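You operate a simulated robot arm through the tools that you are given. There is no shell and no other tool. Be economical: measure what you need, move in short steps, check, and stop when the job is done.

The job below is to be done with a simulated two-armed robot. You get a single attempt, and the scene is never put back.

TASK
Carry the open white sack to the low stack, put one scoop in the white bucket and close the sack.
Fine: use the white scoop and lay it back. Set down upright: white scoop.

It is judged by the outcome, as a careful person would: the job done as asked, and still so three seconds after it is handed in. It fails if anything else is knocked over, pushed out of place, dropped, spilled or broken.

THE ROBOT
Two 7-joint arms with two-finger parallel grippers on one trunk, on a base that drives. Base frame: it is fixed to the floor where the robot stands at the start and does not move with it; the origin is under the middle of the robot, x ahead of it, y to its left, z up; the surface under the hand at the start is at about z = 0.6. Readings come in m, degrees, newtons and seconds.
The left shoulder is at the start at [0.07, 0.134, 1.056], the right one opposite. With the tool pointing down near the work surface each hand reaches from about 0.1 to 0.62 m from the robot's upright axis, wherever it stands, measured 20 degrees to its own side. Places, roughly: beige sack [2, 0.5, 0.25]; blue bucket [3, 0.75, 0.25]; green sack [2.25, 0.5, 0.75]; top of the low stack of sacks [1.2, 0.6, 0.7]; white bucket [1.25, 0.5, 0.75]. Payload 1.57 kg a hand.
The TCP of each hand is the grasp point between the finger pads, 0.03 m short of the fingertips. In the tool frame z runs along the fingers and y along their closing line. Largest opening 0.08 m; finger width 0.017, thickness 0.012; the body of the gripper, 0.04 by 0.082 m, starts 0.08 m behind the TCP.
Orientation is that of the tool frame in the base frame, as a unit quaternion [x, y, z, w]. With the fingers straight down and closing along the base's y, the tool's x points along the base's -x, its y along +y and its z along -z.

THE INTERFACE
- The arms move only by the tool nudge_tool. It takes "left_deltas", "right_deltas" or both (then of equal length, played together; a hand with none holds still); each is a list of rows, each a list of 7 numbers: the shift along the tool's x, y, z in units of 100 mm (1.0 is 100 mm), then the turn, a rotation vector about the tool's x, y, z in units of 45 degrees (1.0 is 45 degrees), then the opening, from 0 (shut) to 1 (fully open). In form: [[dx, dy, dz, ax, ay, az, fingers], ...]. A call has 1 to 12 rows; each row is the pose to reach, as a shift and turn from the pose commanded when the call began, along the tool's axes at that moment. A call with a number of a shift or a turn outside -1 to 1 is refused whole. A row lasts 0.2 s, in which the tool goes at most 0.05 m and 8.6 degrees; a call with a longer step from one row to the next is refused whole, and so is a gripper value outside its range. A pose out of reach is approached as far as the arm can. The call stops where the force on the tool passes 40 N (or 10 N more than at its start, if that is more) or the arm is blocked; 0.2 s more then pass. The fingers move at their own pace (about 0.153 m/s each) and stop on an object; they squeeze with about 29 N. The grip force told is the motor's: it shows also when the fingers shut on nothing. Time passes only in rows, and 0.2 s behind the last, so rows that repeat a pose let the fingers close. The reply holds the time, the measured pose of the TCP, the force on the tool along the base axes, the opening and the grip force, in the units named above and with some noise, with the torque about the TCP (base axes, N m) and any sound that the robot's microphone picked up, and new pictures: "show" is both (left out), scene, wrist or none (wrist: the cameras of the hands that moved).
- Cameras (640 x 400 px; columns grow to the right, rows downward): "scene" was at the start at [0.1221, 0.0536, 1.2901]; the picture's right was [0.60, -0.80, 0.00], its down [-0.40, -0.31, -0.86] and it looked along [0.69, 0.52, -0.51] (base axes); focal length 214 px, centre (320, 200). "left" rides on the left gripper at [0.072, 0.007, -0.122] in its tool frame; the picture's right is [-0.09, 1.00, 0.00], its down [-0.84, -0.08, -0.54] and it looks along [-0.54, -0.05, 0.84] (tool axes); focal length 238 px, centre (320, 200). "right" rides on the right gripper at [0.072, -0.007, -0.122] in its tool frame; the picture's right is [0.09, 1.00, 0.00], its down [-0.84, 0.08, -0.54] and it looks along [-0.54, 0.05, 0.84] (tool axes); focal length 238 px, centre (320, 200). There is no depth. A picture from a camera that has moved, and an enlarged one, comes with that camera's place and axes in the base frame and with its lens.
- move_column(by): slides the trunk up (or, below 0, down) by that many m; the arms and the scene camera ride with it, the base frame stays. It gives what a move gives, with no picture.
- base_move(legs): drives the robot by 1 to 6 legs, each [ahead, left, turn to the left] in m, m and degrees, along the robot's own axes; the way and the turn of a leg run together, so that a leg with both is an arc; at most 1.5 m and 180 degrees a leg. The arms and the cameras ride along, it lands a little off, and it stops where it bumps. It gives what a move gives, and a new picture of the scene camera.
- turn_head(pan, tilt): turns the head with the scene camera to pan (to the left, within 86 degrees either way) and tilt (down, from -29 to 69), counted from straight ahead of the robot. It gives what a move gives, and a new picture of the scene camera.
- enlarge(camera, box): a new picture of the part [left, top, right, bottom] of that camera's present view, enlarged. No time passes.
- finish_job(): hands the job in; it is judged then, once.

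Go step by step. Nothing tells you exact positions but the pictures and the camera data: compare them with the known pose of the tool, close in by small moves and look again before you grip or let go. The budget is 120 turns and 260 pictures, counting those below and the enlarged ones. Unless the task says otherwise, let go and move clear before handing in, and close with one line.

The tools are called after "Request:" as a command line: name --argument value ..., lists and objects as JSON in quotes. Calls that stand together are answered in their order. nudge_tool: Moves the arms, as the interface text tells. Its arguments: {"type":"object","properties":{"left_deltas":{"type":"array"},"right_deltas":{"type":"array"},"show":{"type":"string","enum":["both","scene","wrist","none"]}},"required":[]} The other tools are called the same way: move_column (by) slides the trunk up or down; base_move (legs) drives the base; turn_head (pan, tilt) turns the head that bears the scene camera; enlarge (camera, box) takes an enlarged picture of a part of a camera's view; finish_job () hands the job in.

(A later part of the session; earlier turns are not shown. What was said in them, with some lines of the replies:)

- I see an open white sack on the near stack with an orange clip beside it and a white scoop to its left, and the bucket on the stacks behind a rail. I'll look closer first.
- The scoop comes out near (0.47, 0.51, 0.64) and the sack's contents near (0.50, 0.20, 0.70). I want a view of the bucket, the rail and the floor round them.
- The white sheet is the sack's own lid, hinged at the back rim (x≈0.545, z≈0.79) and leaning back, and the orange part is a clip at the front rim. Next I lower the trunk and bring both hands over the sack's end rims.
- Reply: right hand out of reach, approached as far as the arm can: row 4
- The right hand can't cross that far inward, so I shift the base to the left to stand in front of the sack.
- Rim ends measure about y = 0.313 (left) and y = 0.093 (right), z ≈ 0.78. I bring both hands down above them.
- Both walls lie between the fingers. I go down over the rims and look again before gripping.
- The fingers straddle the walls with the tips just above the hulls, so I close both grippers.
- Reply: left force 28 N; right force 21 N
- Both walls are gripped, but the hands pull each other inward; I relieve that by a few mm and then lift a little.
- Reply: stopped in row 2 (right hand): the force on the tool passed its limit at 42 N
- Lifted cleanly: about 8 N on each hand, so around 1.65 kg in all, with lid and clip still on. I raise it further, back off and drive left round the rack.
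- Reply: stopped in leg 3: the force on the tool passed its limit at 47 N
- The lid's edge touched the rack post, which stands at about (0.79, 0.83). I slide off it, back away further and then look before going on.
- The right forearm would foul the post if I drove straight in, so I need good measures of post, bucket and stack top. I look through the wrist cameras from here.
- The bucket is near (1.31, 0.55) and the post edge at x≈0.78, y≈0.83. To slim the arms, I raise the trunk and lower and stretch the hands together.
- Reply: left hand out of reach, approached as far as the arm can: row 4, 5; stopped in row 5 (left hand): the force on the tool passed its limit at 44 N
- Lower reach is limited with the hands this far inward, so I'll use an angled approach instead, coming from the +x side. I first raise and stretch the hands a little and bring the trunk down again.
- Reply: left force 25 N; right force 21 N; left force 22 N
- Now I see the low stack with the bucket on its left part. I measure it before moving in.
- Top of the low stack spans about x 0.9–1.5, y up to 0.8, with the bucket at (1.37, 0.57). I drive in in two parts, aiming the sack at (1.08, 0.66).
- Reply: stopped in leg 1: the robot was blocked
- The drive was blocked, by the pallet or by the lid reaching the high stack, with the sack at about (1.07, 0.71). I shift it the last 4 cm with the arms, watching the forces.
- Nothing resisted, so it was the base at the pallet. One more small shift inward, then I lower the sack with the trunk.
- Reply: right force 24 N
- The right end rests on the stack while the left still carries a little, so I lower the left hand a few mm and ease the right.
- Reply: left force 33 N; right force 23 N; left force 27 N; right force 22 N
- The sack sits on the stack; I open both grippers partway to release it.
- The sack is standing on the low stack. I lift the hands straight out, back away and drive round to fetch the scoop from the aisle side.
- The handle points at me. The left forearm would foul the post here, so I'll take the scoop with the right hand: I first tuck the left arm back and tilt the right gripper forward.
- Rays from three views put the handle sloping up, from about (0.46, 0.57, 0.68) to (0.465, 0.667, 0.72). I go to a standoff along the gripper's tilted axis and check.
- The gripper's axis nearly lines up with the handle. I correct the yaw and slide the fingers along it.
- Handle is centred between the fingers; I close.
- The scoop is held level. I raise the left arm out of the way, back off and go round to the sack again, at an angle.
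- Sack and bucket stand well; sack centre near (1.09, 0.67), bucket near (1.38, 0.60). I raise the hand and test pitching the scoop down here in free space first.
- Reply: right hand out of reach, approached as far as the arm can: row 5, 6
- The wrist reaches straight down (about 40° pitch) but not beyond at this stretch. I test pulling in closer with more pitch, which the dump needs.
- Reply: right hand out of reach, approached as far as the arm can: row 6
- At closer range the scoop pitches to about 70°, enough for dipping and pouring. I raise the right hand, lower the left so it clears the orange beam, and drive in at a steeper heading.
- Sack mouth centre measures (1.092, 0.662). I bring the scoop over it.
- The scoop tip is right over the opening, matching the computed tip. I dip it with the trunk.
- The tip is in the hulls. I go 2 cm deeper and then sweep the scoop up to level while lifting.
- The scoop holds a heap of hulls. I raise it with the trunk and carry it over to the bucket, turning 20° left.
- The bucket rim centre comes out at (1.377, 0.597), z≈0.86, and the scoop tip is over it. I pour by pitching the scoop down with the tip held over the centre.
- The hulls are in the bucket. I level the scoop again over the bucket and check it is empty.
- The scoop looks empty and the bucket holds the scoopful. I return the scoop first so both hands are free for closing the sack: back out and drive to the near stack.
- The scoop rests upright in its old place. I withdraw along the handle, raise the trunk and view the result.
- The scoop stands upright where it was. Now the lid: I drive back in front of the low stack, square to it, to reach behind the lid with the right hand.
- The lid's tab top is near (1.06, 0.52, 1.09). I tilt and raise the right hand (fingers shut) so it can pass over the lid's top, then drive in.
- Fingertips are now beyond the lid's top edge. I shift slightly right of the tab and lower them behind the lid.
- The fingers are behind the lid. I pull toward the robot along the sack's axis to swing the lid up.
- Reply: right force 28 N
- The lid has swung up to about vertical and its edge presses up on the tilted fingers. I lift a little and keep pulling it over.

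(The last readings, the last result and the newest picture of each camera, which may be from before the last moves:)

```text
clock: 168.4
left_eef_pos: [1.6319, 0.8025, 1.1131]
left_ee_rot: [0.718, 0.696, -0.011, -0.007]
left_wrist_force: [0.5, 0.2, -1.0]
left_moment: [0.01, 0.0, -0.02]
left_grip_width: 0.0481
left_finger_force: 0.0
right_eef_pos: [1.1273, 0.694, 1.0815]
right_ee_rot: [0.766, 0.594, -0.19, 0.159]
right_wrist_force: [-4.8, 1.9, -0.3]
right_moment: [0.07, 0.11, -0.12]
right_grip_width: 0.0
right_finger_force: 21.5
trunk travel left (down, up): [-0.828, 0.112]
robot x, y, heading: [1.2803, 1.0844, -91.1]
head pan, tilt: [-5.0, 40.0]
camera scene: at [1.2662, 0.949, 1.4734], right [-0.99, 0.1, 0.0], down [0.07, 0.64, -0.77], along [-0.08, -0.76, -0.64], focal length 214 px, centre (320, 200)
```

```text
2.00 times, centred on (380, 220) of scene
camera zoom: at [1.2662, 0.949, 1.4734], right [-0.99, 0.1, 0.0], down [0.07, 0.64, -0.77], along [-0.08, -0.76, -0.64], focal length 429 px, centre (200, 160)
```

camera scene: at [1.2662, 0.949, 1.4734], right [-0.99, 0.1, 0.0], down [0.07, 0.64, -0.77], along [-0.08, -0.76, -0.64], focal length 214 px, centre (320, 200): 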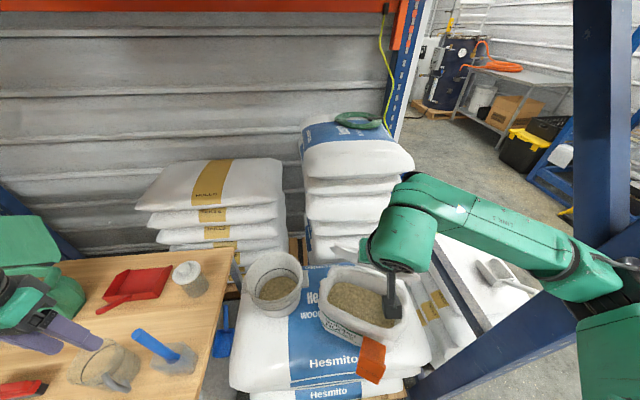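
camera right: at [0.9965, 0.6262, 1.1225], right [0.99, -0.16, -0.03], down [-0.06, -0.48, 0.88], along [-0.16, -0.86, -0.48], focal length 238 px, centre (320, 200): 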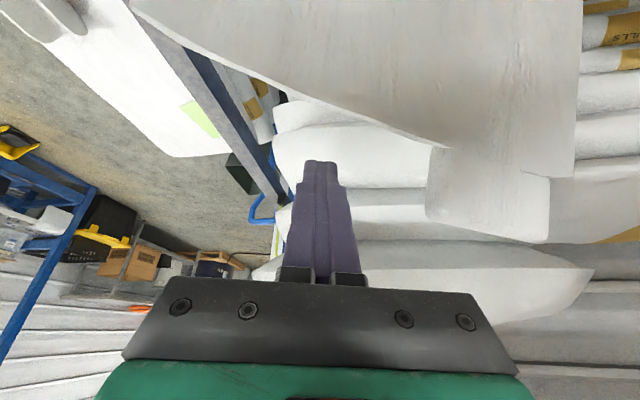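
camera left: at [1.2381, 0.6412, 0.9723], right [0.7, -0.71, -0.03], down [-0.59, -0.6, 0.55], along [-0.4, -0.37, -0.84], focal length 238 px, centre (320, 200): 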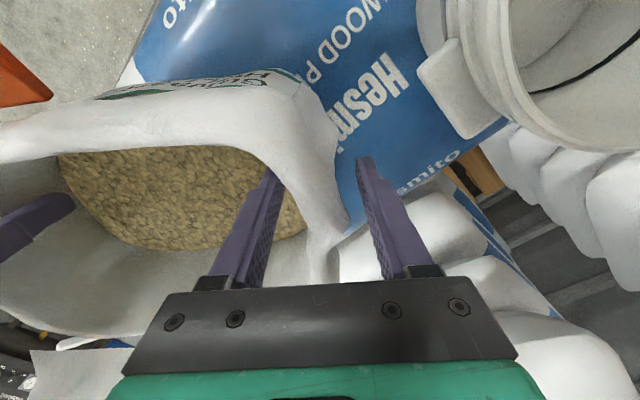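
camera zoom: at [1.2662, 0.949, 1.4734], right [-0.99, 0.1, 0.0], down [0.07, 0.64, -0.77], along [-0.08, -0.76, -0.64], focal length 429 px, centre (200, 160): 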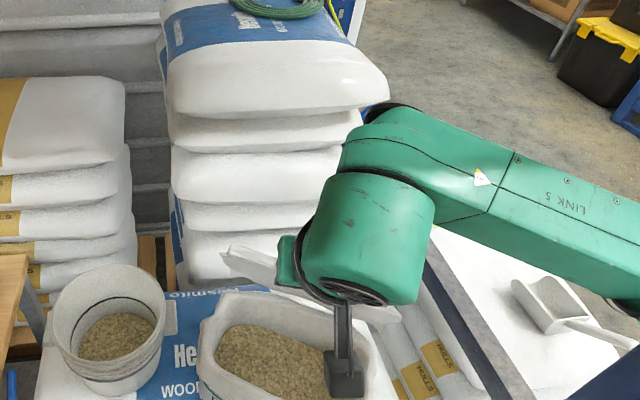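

The lid is now tipped well past vertical toward the mouth. I follow the arc, forward and down, to lay it shut.

Request:
nudge_tool --right_deltas '[[0.18, 0.06, 0.045, 0, 0, 0, 0], [0.36, 0.12, 0.091, 0, 0, 0, 0], [0.53, 0.17, 0.17, 0, 0, 0, 0], [0.7, 0.22, 0.247, 0, 0, 0, 0], [0.83, 0.25, 0.347, 0, 0, 0, 0], [0.966, 0.28, 0.446, 0, 0, 0, 0]]' --show "scene"

Request:
enlarge --camera "scene" --box '[280, 160, 480, 360]'

```text
clock: 169.8
left_eef_pos: [1.6317, 0.8044, 1.1128]
left_ee_rot: [0.717, 0.696, -0.011, -0.007]
left_wrist_force: [0.0, -0.9, -0.7]
left_moment: [0.05, 0.01, 0.0]
left_grip_width: 0.048
left_finger_force: 0.1
right_eef_pos: [1.1721, 0.747, 0.996]
right_ee_rot: [0.766, 0.594, -0.188, 0.159]
right_wrist_force: [-0.8, 2.2, 0.8]
right_moment: [0.08, 0.01, -0.08]
right_grip_width: 0.0
right_finger_force: 21.1
trunk travel left (down, up): [-0.828, 0.112]
robot x, y, heading: [1.2737, 1.0837, -90.7]
head pan, tilt: [-5.0, 40.0]
camera scene: at [1.2664, 0.9497, 1.4735], right [-0.99, 0.1, 0.0], down [0.07, 0.64, -0.77], along [-0.08, -0.76, -0.64], focal length 214 px, centre (320, 200)
```

scene: 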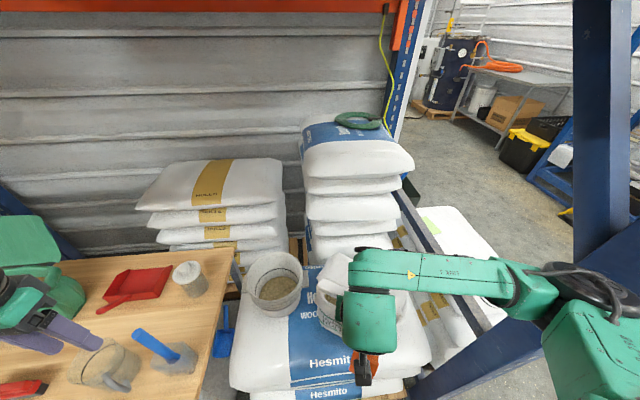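

```text
2.00 times, centred on (380, 260) of scene
camera zoom: at [1.2664, 0.9497, 1.4735], right [-0.99, 0.1, 0.0], down [0.07, 0.64, -0.77], along [-0.08, -0.76, -0.64], focal length 429 px, centre (200, 80)
```

zoom: 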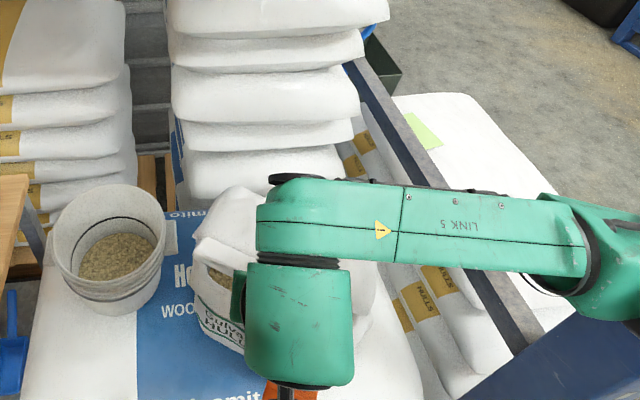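

Request:
nudge_tool --right_deltas '[[-0.3, -0.13, 0.05, 0, 0, 0, 0], [-0.52, -0.25, 0.17, 0, 0, 0, 0], [-0.4, -0.25, 0.39, 0, 0, 0, 0], [-0.3, -0.26, 0.58, 0, 0, 0, 0], [-0.22, -0.26, 0.72, 0, 0, 0, 0]]' --show "wrist"

Request:
enlarge --camera "scene" --box '[280, 160, 480, 360]'

```text
clock: 171.0
left_eef_pos: [1.6317, 0.8023, 1.1122]
left_ee_rot: [0.718, 0.696, -0.011, -0.007]
left_wrist_force: [0.2, 0.6, -0.4]
left_moment: [-0.01, 0.02, 0.02]
left_grip_width: 0.048
left_finger_force: 0.1
right_eef_pos: [1.1338, 0.7, 0.9428]
right_ee_rot: [0.766, 0.593, -0.189, 0.16]
right_wrist_force: [0.6, 0.5, 0.8]
right_moment: [0.0, -0.03, 0.02]
right_grip_width: 0.0002
right_finger_force: 21.2
trunk travel left (down, up): [-0.828, 0.112]
robot x, y, heading: [1.2775, 1.0865, -90.8]
head pan, tilt: [-5.0, 40.0]
camera right: at [1.155, 0.8215, 1.0153], right [0.99, -0.17, -0.03], down [-0.06, -0.47, 0.88], along [-0.16, -0.86, -0.48], focal length 238 px, centre (320, 200)
```

right: 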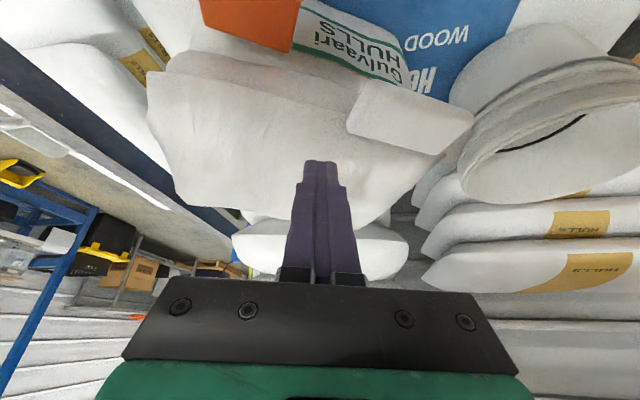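

```text
2.00 times, centred on (380, 260) of scene
camera zoom: at [1.2668, 0.9489, 1.4734], right [-0.99, 0.1, 0.0], down [0.07, 0.64, -0.77], along [-0.08, -0.76, -0.64], focal length 429 px, centre (200, 80)
```

zoom: 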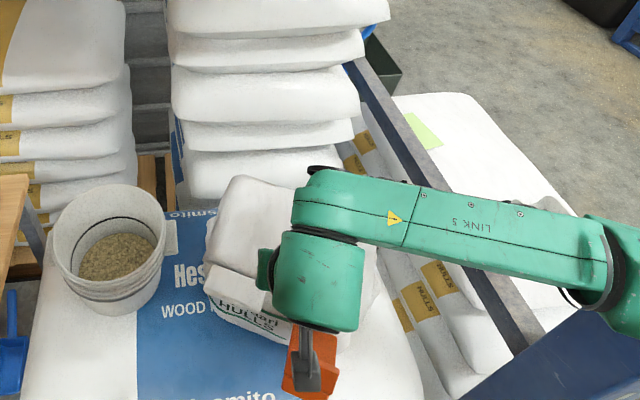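

The lid is down over the mouth with its tab at the front. I press lightly to seat it, then lift off to look.

Request:
nudge_tool --right_deltas '[[0.05, 0, 0.1, 0, 0, 0, 0], [0.1, 0, 0.2, 0, 0, 0, 0], [0.14, 0, 0.28, 0, 0, 0, 0]]' --show "none"

Request:
nudge_tool --right_deltas '[[-0.1, 0, -0.3, 0, 0, 0, 0], [0.1, -0.3, -0.6, 0, 0, 0, 0], [0.4, -0.7, -0.9, 0, 0, 0, 0], [0.7, -1, -1, 0, 0, 0, 0]]' --show "scene"

Request:
enlarge --camera "scene" --box '[280, 200, 460, 380]'

```text
clock: 171.8
left_eef_pos: [1.6321, 0.8112, 1.1152]
left_ee_rot: [0.718, 0.696, -0.013, -0.005]
left_wrist_force: [-0.2, 0.0, -1.0]
left_moment: [0.04, 0.0, -0.01]
left_grip_width: 0.048
left_finger_force: 0.0
right_eef_pos: [1.1347, 0.7003, 0.926]
right_ee_rot: [0.763, 0.591, -0.198, 0.172]
right_wrist_force: [-9.6, 23.1, 67.2]
right_moment: [-0.01, 0.54, -0.01]
right_grip_width: 0.0
right_finger_force: 21.1
trunk travel left (down, up): [-0.828, 0.112]
robot x, y, heading: [1.2759, 1.0856, -90.9]
head pan, tilt: [-5.0, 40.0]
stopped in row 3 (right hand): the force on the tool passed its limit at 45 N (the readings are from after the stop); the commanded pose is now the measured one
```

```text
refused: row 3 steps farther than a row can; nothing moved
```

```text
2.22 times, centred on (370, 290) of scene
camera zoom: at [1.2666, 0.9603, 1.4752], right [-0.99, 0.1, 0.0], down [0.07, 0.63, -0.77], along [-0.08, -0.77, -0.64], focal length 477 px, centre (209, 0)
```

zoom: 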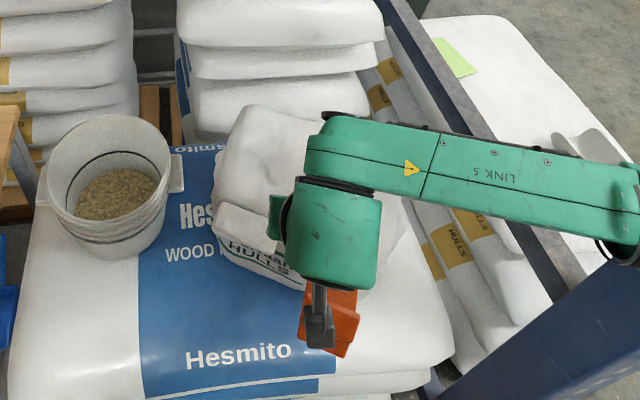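

Request:
nudge_tool --right_deltas '[[-0.1, 0, -0.2, 0, 0, 0, 0], [-0.2, 0, -0.5, 0, 0, 0, 0], [0, -0.3, -0.7, 0, 0, 0, 0], [0.2, -0.6, -0.9, 0, 0, 0, 0], [0.5, -0.9, -1, 0, 0, 0, 0]]' --show "scene"

Request:
base_move --legs '[[-0.2, 0, 0]]'

Request:
enlarge --camera "scene" --box '[270, 150, 450, 330]'

```text
clock: 173.0
left_eef_pos: [1.6317, 0.8024, 1.1125]
left_ee_rot: [0.718, 0.696, -0.011, -0.009]
left_wrist_force: [0.5, -0.3, -0.6]
left_moment: [0.01, -0.01, 0.03]
left_grip_width: 0.0479
left_finger_force: 0.0
right_eef_pos: [1.1007, 0.7536, 0.9825]
right_ee_rot: [0.765, 0.592, -0.193, 0.165]
right_wrist_force: [0.4, -0.6, -0.5]
right_moment: [0.01, 0.01, -0.03]
right_grip_width: 0.0001
right_finger_force: 21.3
right hand out of reach, approached as far as the arm can: row 4, 5
trunk travel left (down, up): [-0.828, 0.112]
robot x, y, heading: [1.2782, 1.0829, -91.0]
head pan, tilt: [-5.0, 40.0]
camera scene: at [1.2676, 0.9482, 1.4733], right [-0.99, 0.1, 0.0], down [0.07, 0.64, -0.77], along [-0.08, -0.76, -0.64], focal length 214 px, centre (320, 200)
```

scene: 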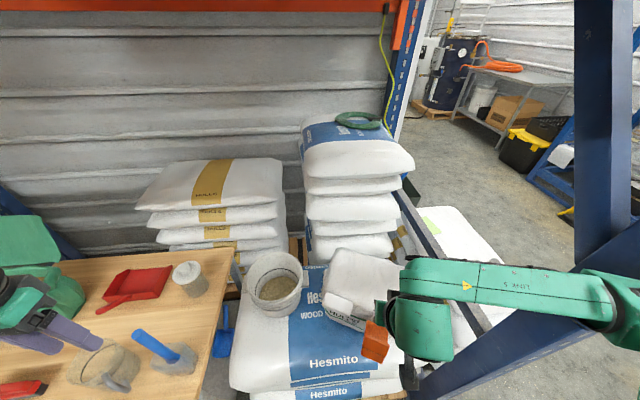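

```text
clock: 174.6
left_eef_pos: [1.6352, 1.0029, 1.112]
left_ee_rot: [0.718, 0.696, -0.01, -0.009]
left_wrist_force: [0.2, 0.2, -1.2]
left_moment: [0.02, 0.01, 0.0]
left_grip_width: 0.0476
left_finger_force: 0.0
right_eef_pos: [1.1039, 0.9518, 0.9823]
right_ee_rot: [0.764, 0.593, -0.192, 0.165]
right_wrist_force: [0.2, -1.3, 0.2]
right_moment: [0.0, 0.01, 0.01]
right_grip_width: 0.0
right_finger_force: 21.2
trunk travel left (down, up): [-0.828, 0.112]
robot x, y, heading: [1.2764, 1.2834, -90.8]
head pan, tilt: [-5.0, 40.0]
camera scene: at [1.2698, 1.1461, 1.4731], right [-0.99, 0.1, 0.0], down [0.07, 0.64, -0.76], along [-0.08, -0.76, -0.64], focal length 214 px, centre (320, 200)
```

scene: 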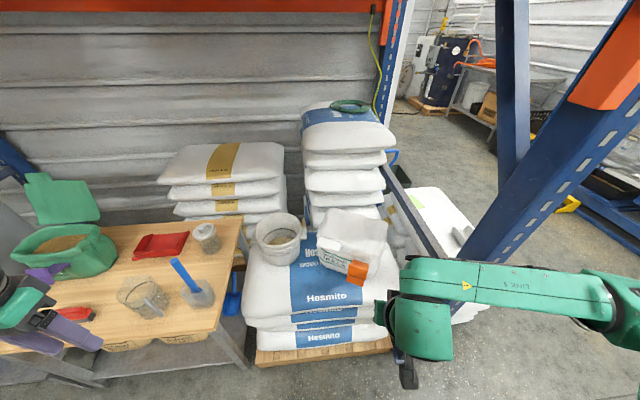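

```text
2.22 times, centred on (360, 240) of scene
camera zoom: at [1.2698, 1.1461, 1.4731], right [-0.99, 0.1, 0.0], down [0.07, 0.64, -0.76], along [-0.08, -0.76, -0.64], focal length 477 px, centre (231, 111)
```

zoom: 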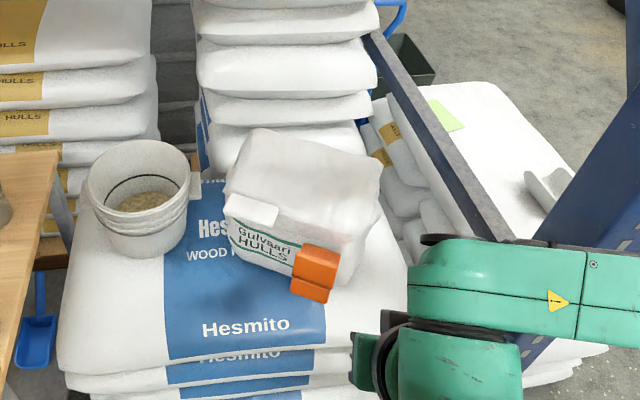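

The lid stays shut. The orange clip at the front is still open, so I look at it closely with the wrist camera.

Request:
enlarge --camera "right" --box '[0, 0, 640, 400]'

Request:
enlarge --camera "scene" --box '[310, 200, 390, 290]'

```text
1.00 times, centred on (320, 200) of right (not enlarged: the box is as wide or as high as the picture)
camera zoom: at [1.1249, 1.0745, 1.0525], right [0.99, -0.16, -0.02], down [-0.06, -0.46, 0.88], along [-0.16, -0.87, -0.47], focal length 238 px, centre (320, 200)
```

zoom: 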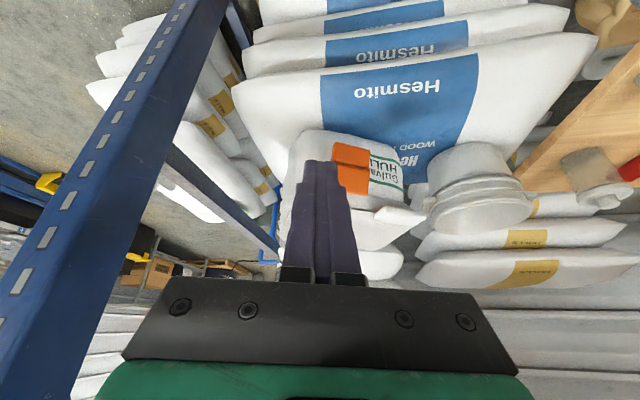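

```text
4.44 times, centred on (350, 245) of scene
camera zoom: at [1.2698, 1.1461, 1.4731], right [-0.99, 0.1, 0.0], down [0.07, 0.64, -0.76], along [-0.08, -0.76, -0.64], focal length 953 px, centre (187, 0)
```

zoom: 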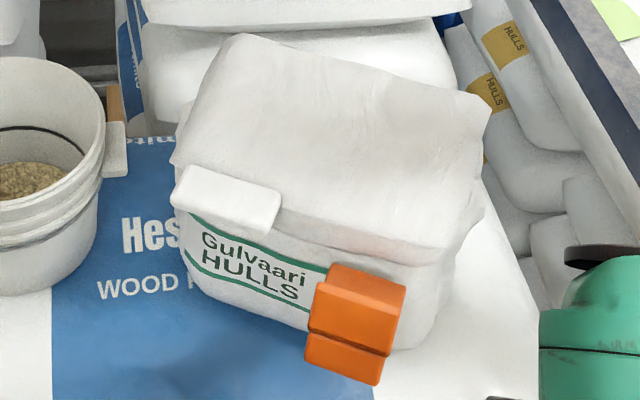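

The clip's outer bar is near (1.11, 0.77–0.80, 0.81–0.86), sloping out from the front rim. I tilt the shut fingers nearly level and bring them low in front of it for a closer look.

Request:
move_column --by -0.1

Request:
nudge_tool --right_deltas '[[-0.05, 0.09, 0.16, 0, -0.16, 0, 0], [-0.1, 0.18, 0.32, 0, -0.32, 0, 0], [-0.14, 0.27, 0.48, 0, -0.48, 0, 0], [-0.18, 0.36, 0.65, 0, -0.64, 0, 0], [-0.23, 0.445, 0.83, 0, -0.8, 0, 0]]' --show "both"

Request:
enlarge --camera "scene" --box '[290, 200, 430, 340]'

```text
clock: 175.9
left_eef_pos: [1.6359, 1.0041, 1.0128]
left_ee_rot: [0.718, 0.696, -0.01, -0.008]
left_wrist_force: [0.3, -0.9, 0.1]
left_moment: [-0.01, 0.04, 0.0]
left_grip_width: 0.048
left_finger_force: 0.0
right_eef_pos: [1.1042, 0.9551, 0.8828]
right_ee_rot: [0.765, 0.592, -0.193, 0.165]
right_wrist_force: [0.9, -0.2, -0.5]
right_moment: [0.01, -0.02, -0.03]
right_grip_width: 0.0
right_finger_force: 20.8
trunk travel left (down, up): [-0.728, 0.212]
robot x, y, heading: [1.2815, 1.2861, -90.8]
head pan, tilt: [-5.0, 40.0]
```

```text
clock: 177.1
left_eef_pos: [1.6366, 1.0046, 1.0124]
left_ee_rot: [0.718, 0.696, -0.011, -0.009]
left_wrist_force: [0.3, 0.7, 0.2]
left_moment: [0.02, 0.0, 0.01]
left_grip_width: 0.048
left_finger_force: 0.1
right_eef_pos: [1.1338, 0.884, 0.8234]
right_ee_rot: [0.666, 0.512, -0.421, 0.341]
right_wrist_force: [0.3, 0.0, -0.1]
right_moment: [-0.03, 0.02, 0.0]
right_grip_width: 0.0
right_finger_force: 21.2
trunk travel left (down, up): [-0.728, 0.212]
robot x, y, heading: [1.2813, 1.2858, -90.7]
head pan, tilt: [-5.0, 40.0]
camera scene: at [1.2705, 1.1492, 1.3735], right [-0.99, 0.1, 0.0], down [0.07, 0.64, -0.77], along [-0.08, -0.76, -0.64], focal length 214 px, centre (320, 200)
camera right: at [1.1621, 1.0231, 0.8083], right [0.98, -0.21, -0.06], down [0.09, 0.13, 0.99], along [-0.2, -0.97, 0.15], focal length 238 px, centre (320, 200)
```

scene: 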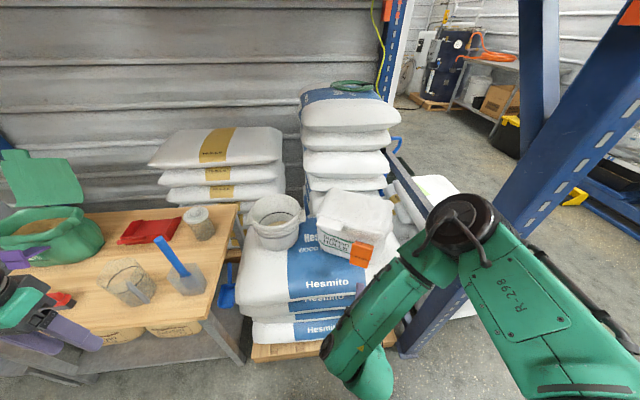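
right: 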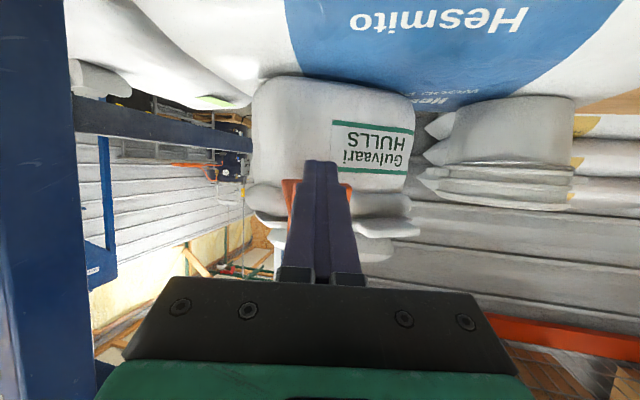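

```text
2.86 times, centred on (360, 270) of scene
camera zoom: at [1.2705, 1.1492, 1.3735], right [-0.99, 0.1, 0.0], down [0.07, 0.64, -0.77], along [-0.08, -0.76, -0.64], focal length 613 px, centre (206, 0)
```

zoom: 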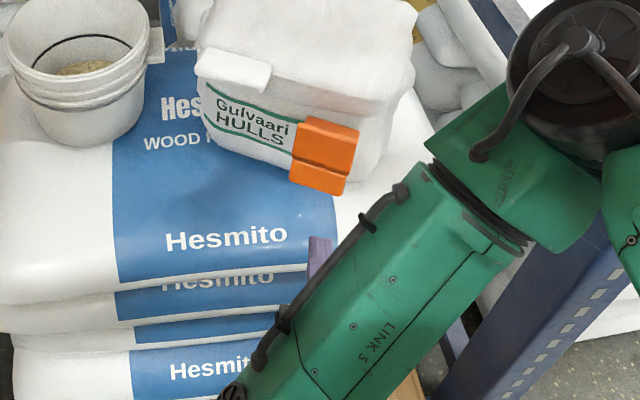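

Request:
move_column --by -0.035

Request:
enlarge --camera "right" --box '[200, 60, 440, 300]'

```text
clock: 177.9
left_eef_pos: [1.6356, 1.0038, 0.9769]
left_ee_rot: [0.718, 0.696, -0.011, -0.008]
left_wrist_force: [0.2, 0.6, -0.3]
left_moment: [0.0, 0.01, 0.0]
left_grip_width: 0.0479
left_finger_force: 0.1
right_eef_pos: [1.1348, 0.8853, 0.7882]
right_ee_rot: [0.667, 0.512, -0.421, 0.34]
right_wrist_force: [1.2, 0.9, -0.5]
right_moment: [-0.02, -0.02, 0.02]
right_grip_width: 0.0
right_finger_force: 21.2
trunk travel left (down, up): [-0.693, 0.247]
robot x, y, heading: [1.2781, 1.2828, -90.8]
head pan, tilt: [-5.0, 40.0]
```

```text
1.67 times, centred on (320, 180) of right
camera zoom: at [1.1621, 1.024, 0.7734], right [0.98, -0.21, -0.06], down [0.09, 0.13, 0.99], along [-0.2, -0.97, 0.14], focal length 397 px, centre (320, 233)
```

zoom: 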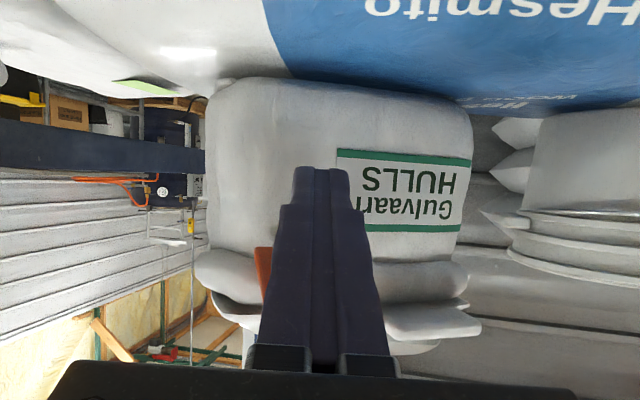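

The clip hangs down-outward: hinge near z 0.85, outer bar near (1.105, 0.78, 0.815). I slide the fingertips under the bar.

Request:
nudge_tool --right_deltas '[[-0.24, 0, 0.38, 0, 0, 0, 0], [-0.475, -0.01, 0.75, 0, 0, 0, 0]]' --show "scene"

Request:
enlarge --camera "scene" --box '[290, 180, 430, 320]'

Request:
enlarge --camera "right" --box '[200, 60, 440, 300]'

```text
clock: 178.5
left_eef_pos: [1.6354, 1.0032, 0.9775]
left_ee_rot: [0.717, 0.696, -0.01, -0.008]
left_wrist_force: [-1.0, -0.8, -0.8]
left_moment: [-0.01, 0.03, 0.02]
left_grip_width: 0.0479
left_finger_force: 0.1
right_eef_pos: [1.114, 0.7964, 0.799]
right_ee_rot: [0.668, 0.513, -0.419, 0.34]
right_wrist_force: [-0.1, -0.8, 0.7]
right_moment: [-0.03, -0.02, 0.02]
right_grip_width: 0.0
right_finger_force: 21.6
trunk travel left (down, up): [-0.693, 0.247]
robot x, y, heading: [1.2829, 1.2855, -90.8]
head pan, tilt: [-5.0, 40.0]
camera scene: at [1.2696, 1.1488, 1.3383], right [-0.99, 0.1, 0.0], down [0.07, 0.64, -0.77], along [-0.08, -0.76, -0.64], focal length 214 px, centre (320, 200)
```

scene: 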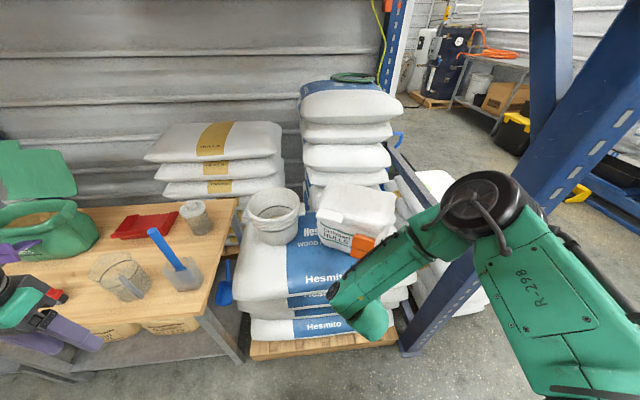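

```text
2.86 times, centred on (360, 250) of scene
camera zoom: at [1.2696, 1.1488, 1.3383], right [-0.99, 0.1, 0.0], down [0.07, 0.64, -0.77], along [-0.08, -0.76, -0.64], focal length 613 px, centre (206, 57)
```

zoom: 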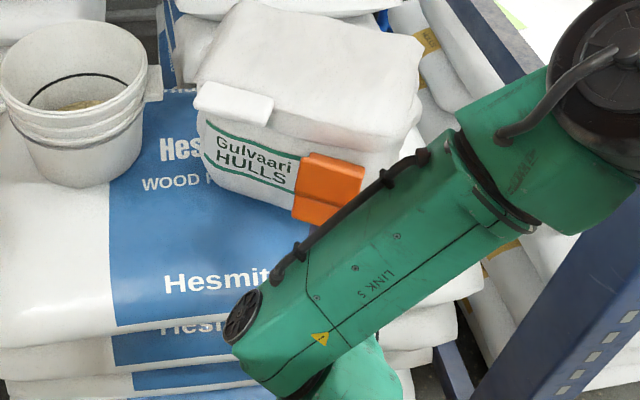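

```text
1.67 times, centred on (320, 180) of right
camera zoom: at [1.1407, 0.9363, 0.7842], right [0.98, -0.21, -0.06], down [0.09, 0.13, 0.99], along [-0.2, -0.97, 0.14], focal length 397 px, centre (320, 233)
```

zoom: 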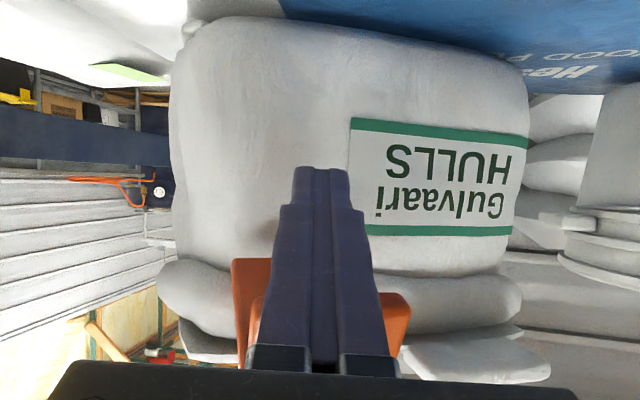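

The fingers are centred below the clip. I raise the trunk slowly to swing the clip up.

Request:
move_column --by 0.05

Request:
enlarge --camera "scene" --box '[290, 180, 430, 320]'

Request:
enlarge --camera "right" --box '[200, 60, 440, 300]'

```text
clock: 179.4
left_eef_pos: [1.6356, 1.0032, 1.0274]
left_ee_rot: [0.717, 0.697, -0.012, -0.008]
left_wrist_force: [0.3, -0.7, 0.4]
left_moment: [-0.04, 0.01, 0.01]
left_grip_width: 0.048
left_finger_force: 0.2
right_eef_pos: [1.1145, 0.7964, 0.8489]
right_ee_rot: [0.668, 0.512, -0.42, 0.339]
right_wrist_force: [-0.7, 0.7, -1.0]
right_moment: [0.03, 0.02, 0.02]
right_grip_width: 0.0001
right_finger_force: 20.7
trunk travel left (down, up): [-0.743, 0.197]
robot x, y, heading: [1.2833, 1.284, -90.8]
head pan, tilt: [-5.0, 40.0]
```

```text
2.86 times, centred on (360, 250) of scene
camera zoom: at [1.2701, 1.1491, 1.3884], right [-0.99, 0.1, 0.0], down [0.07, 0.64, -0.77], along [-0.08, -0.76, -0.64], focal length 613 px, centre (206, 57)
```

zoom: 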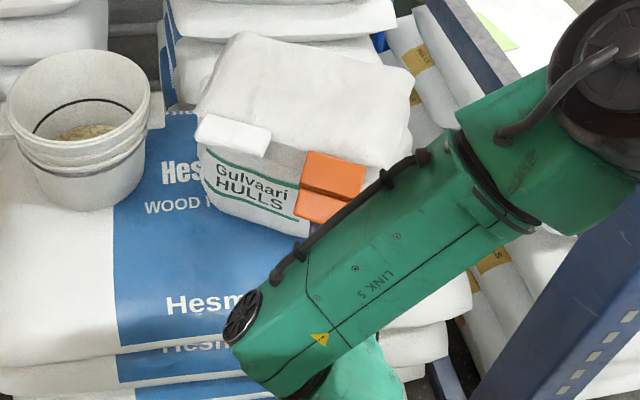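

```text
1.67 times, centred on (320, 180) of right
camera zoom: at [1.141, 0.9366, 0.8344], right [0.98, -0.21, -0.06], down [0.09, 0.13, 0.99], along [-0.2, -0.97, 0.14], focal length 397 px, centre (320, 233)
```

zoom: 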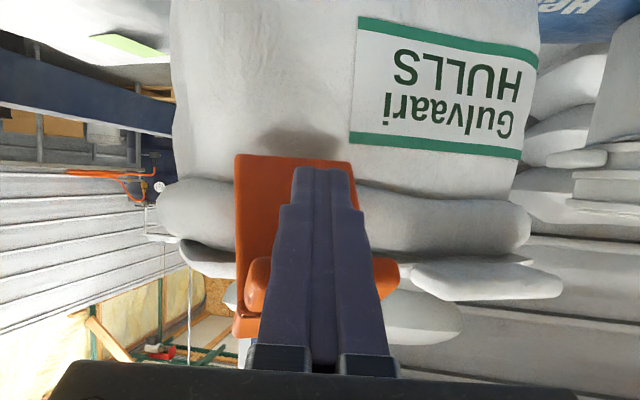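

The clip has moved up with the fingers and now stands roughly vertical. I keep lifting and then push it over toward the lid.

Request:
move_column --by 0.035

Request:
enlarge --camera "scene" --box '[290, 180, 430, 320]'

Request:
enlarge --camera "right" --box '[160, 40, 480, 300]'

```text
clock: 180.2
left_eef_pos: [1.6349, 1.0032, 1.0619]
left_ee_rot: [0.717, 0.697, -0.011, -0.007]
left_wrist_force: [0.3, -0.5, 0.2]
left_moment: [-0.01, 0.0, -0.01]
left_grip_width: 0.048
left_finger_force: 0.0
right_eef_pos: [1.1135, 0.7977, 0.8843]
right_ee_rot: [0.668, 0.513, -0.419, 0.34]
right_wrist_force: [0.0, 0.2, -0.7]
right_moment: [0.0, 0.03, -0.01]
right_grip_width: 0.0
right_finger_force: 21.9
trunk travel left (down, up): [-0.778, 0.162]
robot x, y, heading: [1.2812, 1.2879, -91.1]
head pan, tilt: [-5.0, 40.0]
```

```text
2.86 times, centred on (360, 250) of scene
camera zoom: at [1.2701, 1.1491, 1.4234], right [-0.99, 0.1, 0.0], down [0.07, 0.64, -0.77], along [-0.08, -0.76, -0.64], focal length 613 px, centre (206, 57)
```

zoom: 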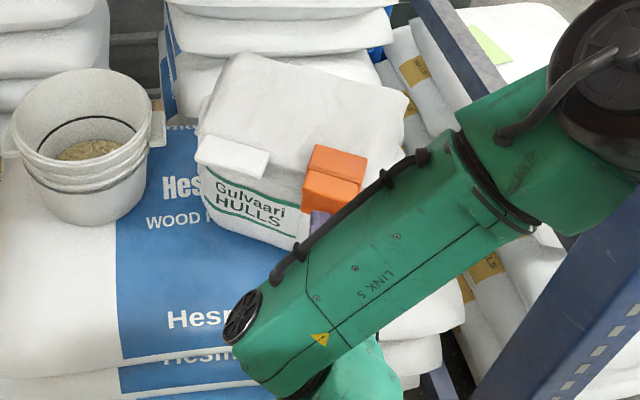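

```text
1.54 times, centred on (320, 170) of right
camera zoom: at [1.141, 0.9366, 0.8695], right [0.98, -0.21, -0.06], down [0.09, 0.13, 0.99], along [-0.2, -0.97, 0.14], focal length 367 px, centre (320, 246)
```

zoom: 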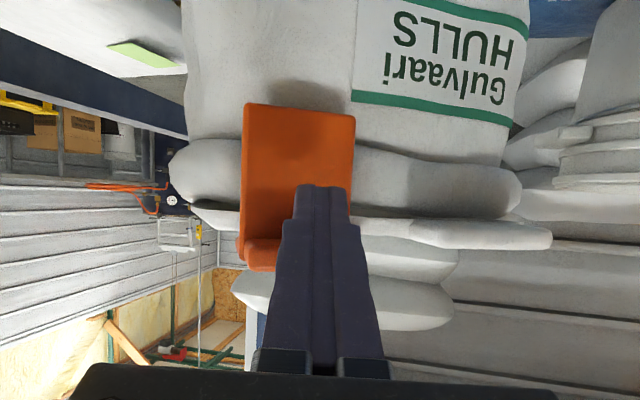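

Request:
nudge_tool --right_deltas '[[-0.11, 0, -0.05, 0, 0, 0, 0], [-0.17, -0.02, 0.09, 0, 0, 0, 0], [-0.235, -0.045, 0.225, 0, 0, 0, 0]]' --show "none"

Request:
enlarge --camera "scene" --box '[290, 180, 430, 320]'

Request:
enlarge --camera "right" --box '[160, 40, 480, 300]'

```text
clock: 181.0
left_eef_pos: [1.6361, 1.0037, 1.0624]
left_ee_rot: [0.718, 0.696, -0.009, -0.008]
left_wrist_force: [0.4, 0.9, -0.5]
left_moment: [0.02, -0.01, 0.0]
left_grip_width: 0.0481
left_finger_force: 0.0
right_eef_pos: [1.1003, 0.7694, 0.8955]
right_ee_rot: [0.668, 0.512, -0.42, 0.339]
right_wrist_force: [-0.2, 2.3, -3.9]
right_moment: [0.06, -0.01, -0.05]
right_grip_width: 0.0
right_finger_force: 21.6
trunk travel left (down, up): [-0.778, 0.162]
robot x, y, heading: [1.2778, 1.2861, -91.1]
head pan, tilt: [-5.0, 40.0]
```

```text
2.86 times, centred on (360, 250) of scene
camera zoom: at [1.2693, 1.1487, 1.4233], right [-0.99, 0.1, 0.0], down [0.07, 0.64, -0.77], along [-0.08, -0.76, -0.64], focal length 613 px, centre (206, 57)
```

zoom: 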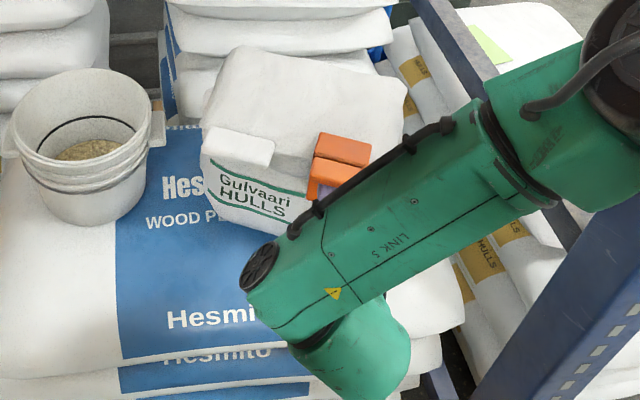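

```text
1.54 times, centred on (320, 170) of right
camera zoom: at [1.1271, 0.9085, 0.8802], right [0.98, -0.21, -0.06], down [0.09, 0.13, 0.99], along [-0.2, -0.97, 0.14], focal length 367 px, centre (320, 246)
```

zoom: 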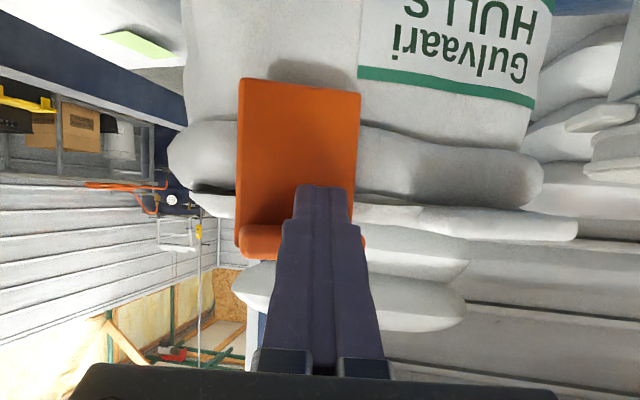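

The clip stands upright at the front and I don't want to shove the sack. I withdraw the fingers to see where the clip settles.

Request:
nudge_tool --right_deltas '[[0, 0, -0.3, 0, 0, 0, 0], [0, 0, -0.6, 0, 0, 0, 0], [0.1, 0, -1, 0, 0, 0, 0]]' --show "wrist"

Request:
enlarge --camera "scene" --box '[300, 190, 400, 290]'

Request:
enlarge --camera "right" --box '[200, 60, 440, 260]'

```text
clock: 181.8
left_eef_pos: [1.6364, 1.004, 1.0609]
left_ee_rot: [0.718, 0.696, -0.012, -0.008]
left_wrist_force: [0.3, -0.8, 0.2]
left_moment: [-0.01, 0.01, 0.03]
left_grip_width: 0.0478
left_finger_force: 0.0
right_eef_pos: [1.1257, 0.8616, 0.9309]
right_ee_rot: [0.667, 0.513, -0.421, 0.34]
right_wrist_force: [-0.9, -0.2, 0.2]
right_moment: [-0.03, 0.02, 0.03]
right_grip_width: 0.0
right_finger_force: 21.3
trunk travel left (down, up): [-0.778, 0.162]
robot x, y, heading: [1.2821, 1.2846, -91.3]
head pan, tilt: [-5.0, 40.0]
camera right: at [1.1525, 1.0009, 0.9155], right [0.98, -0.21, -0.06], down [0.09, 0.13, 0.99], along [-0.2, -0.97, 0.14], focal length 238 px, centre (320, 200)
```

right: 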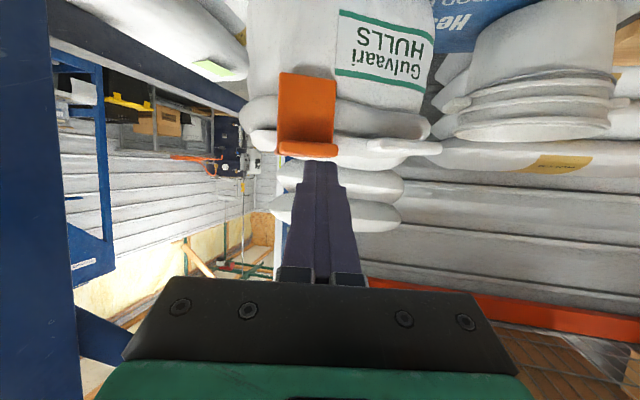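

```text
4.00 times, centred on (350, 240) of scene
camera zoom: at [1.2709, 1.1492, 1.4235], right [-0.99, 0.1, 0.0], down [0.07, 0.64, -0.77], along [-0.08, -0.76, -0.64], focal length 858 px, centre (200, 40)
```

zoom: 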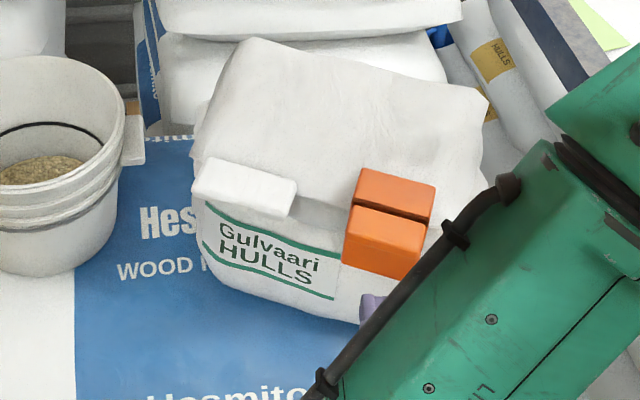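

```text
2.00 times, centred on (320, 160) of right
camera zoom: at [1.1525, 1.0009, 0.9155], right [0.98, -0.21, -0.06], down [0.09, 0.13, 0.99], along [-0.2, -0.97, 0.14], focal length 477 px, centre (320, 280)
```

zoom: 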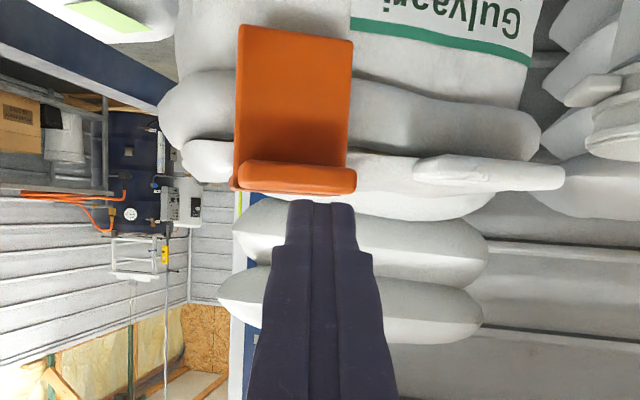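

The clip now stands against the front with its top hooked over the lid's edge, and it stays there. I back well clear and check the whole scene.

Request:
base_move --legs '[[-0.35, 0, 0]]'

Request:
enlarge --camera "scene" --box '[220, 100, 420, 300]'

Request:
enlarge --camera "scene" --box '[310, 180, 370, 240]'

```text
clock: 184.1
left_eef_pos: [1.6401, 1.35, 1.0628]
left_ee_rot: [0.718, 0.695, -0.01, -0.008]
left_wrist_force: [-0.4, -0.6, 0.1]
left_moment: [-0.01, -0.02, 0.02]
left_grip_width: 0.0482
left_finger_force: 0.1
right_eef_pos: [1.1308, 1.2101, 0.9296]
right_ee_rot: [0.667, 0.512, -0.42, 0.34]
right_wrist_force: [0.1, -1.1, -0.8]
right_moment: [0.02, 0.05, 0.02]
right_grip_width: 0.0
right_finger_force: 21.4
trunk travel left (down, up): [-0.778, 0.162]
robot x, y, heading: [1.2858, 1.6321, -91.1]
head pan, tilt: [-5.0, 40.0]
camera scene: at [1.2754, 1.4955, 1.4233], right [-0.99, 0.1, 0.0], down [0.07, 0.64, -0.77], along [-0.08, -0.76, -0.64], focal length 214 px, centre (320, 200)
```

scene: 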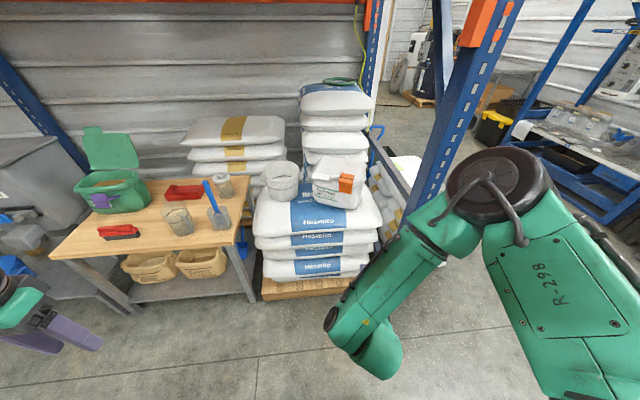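

```text
2.00 times, centred on (320, 200) of scene
camera zoom: at [1.2754, 1.4955, 1.4233], right [-0.99, 0.1, 0.0], down [0.07, 0.64, -0.77], along [-0.08, -0.76, -0.64], focal length 429 px, centre (320, 200)
```

zoom: 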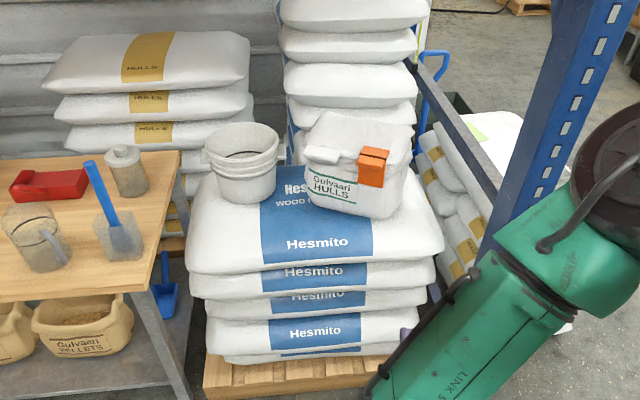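

```text
6.67 times, centred on (340, 210) of scene
camera zoom: at [1.2754, 1.4955, 1.4233], right [-0.99, 0.1, 0.0], down [0.07, 0.64, -0.77], along [-0.08, -0.76, -0.64], focal length 1430 px, centre (187, 133)
```

zoom: 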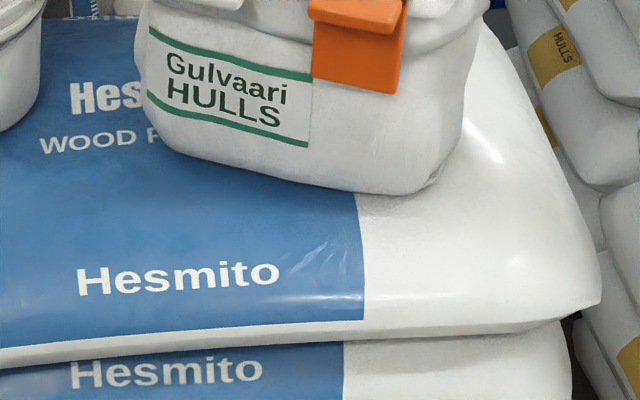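

Request:
enlarge --camera "scene" --box '[300, 145, 370, 205]'

```text
6.67 times, centred on (335, 175) of scene
camera zoom: at [1.2754, 1.4955, 1.4233], right [-0.99, 0.1, 0.0], down [0.07, 0.64, -0.77], along [-0.08, -0.76, -0.64], focal length 1430 px, centre (220, 367)
```

zoom: 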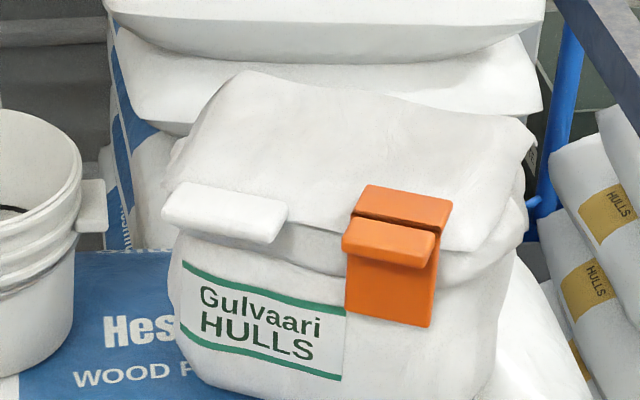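

The sack stands shut on the low stack with the clip over the lid's edge. The bucket holds its scoopful, and the scoop lies upright in its place. Nothing is being held or touched, so I hand in.

Request:
finish_job

```text
The job is handed in.
```

The white sack is on the low stack, closed and clipped. One scoop of hulls is in the white bucket, and the white scoop is back upright in its original place.
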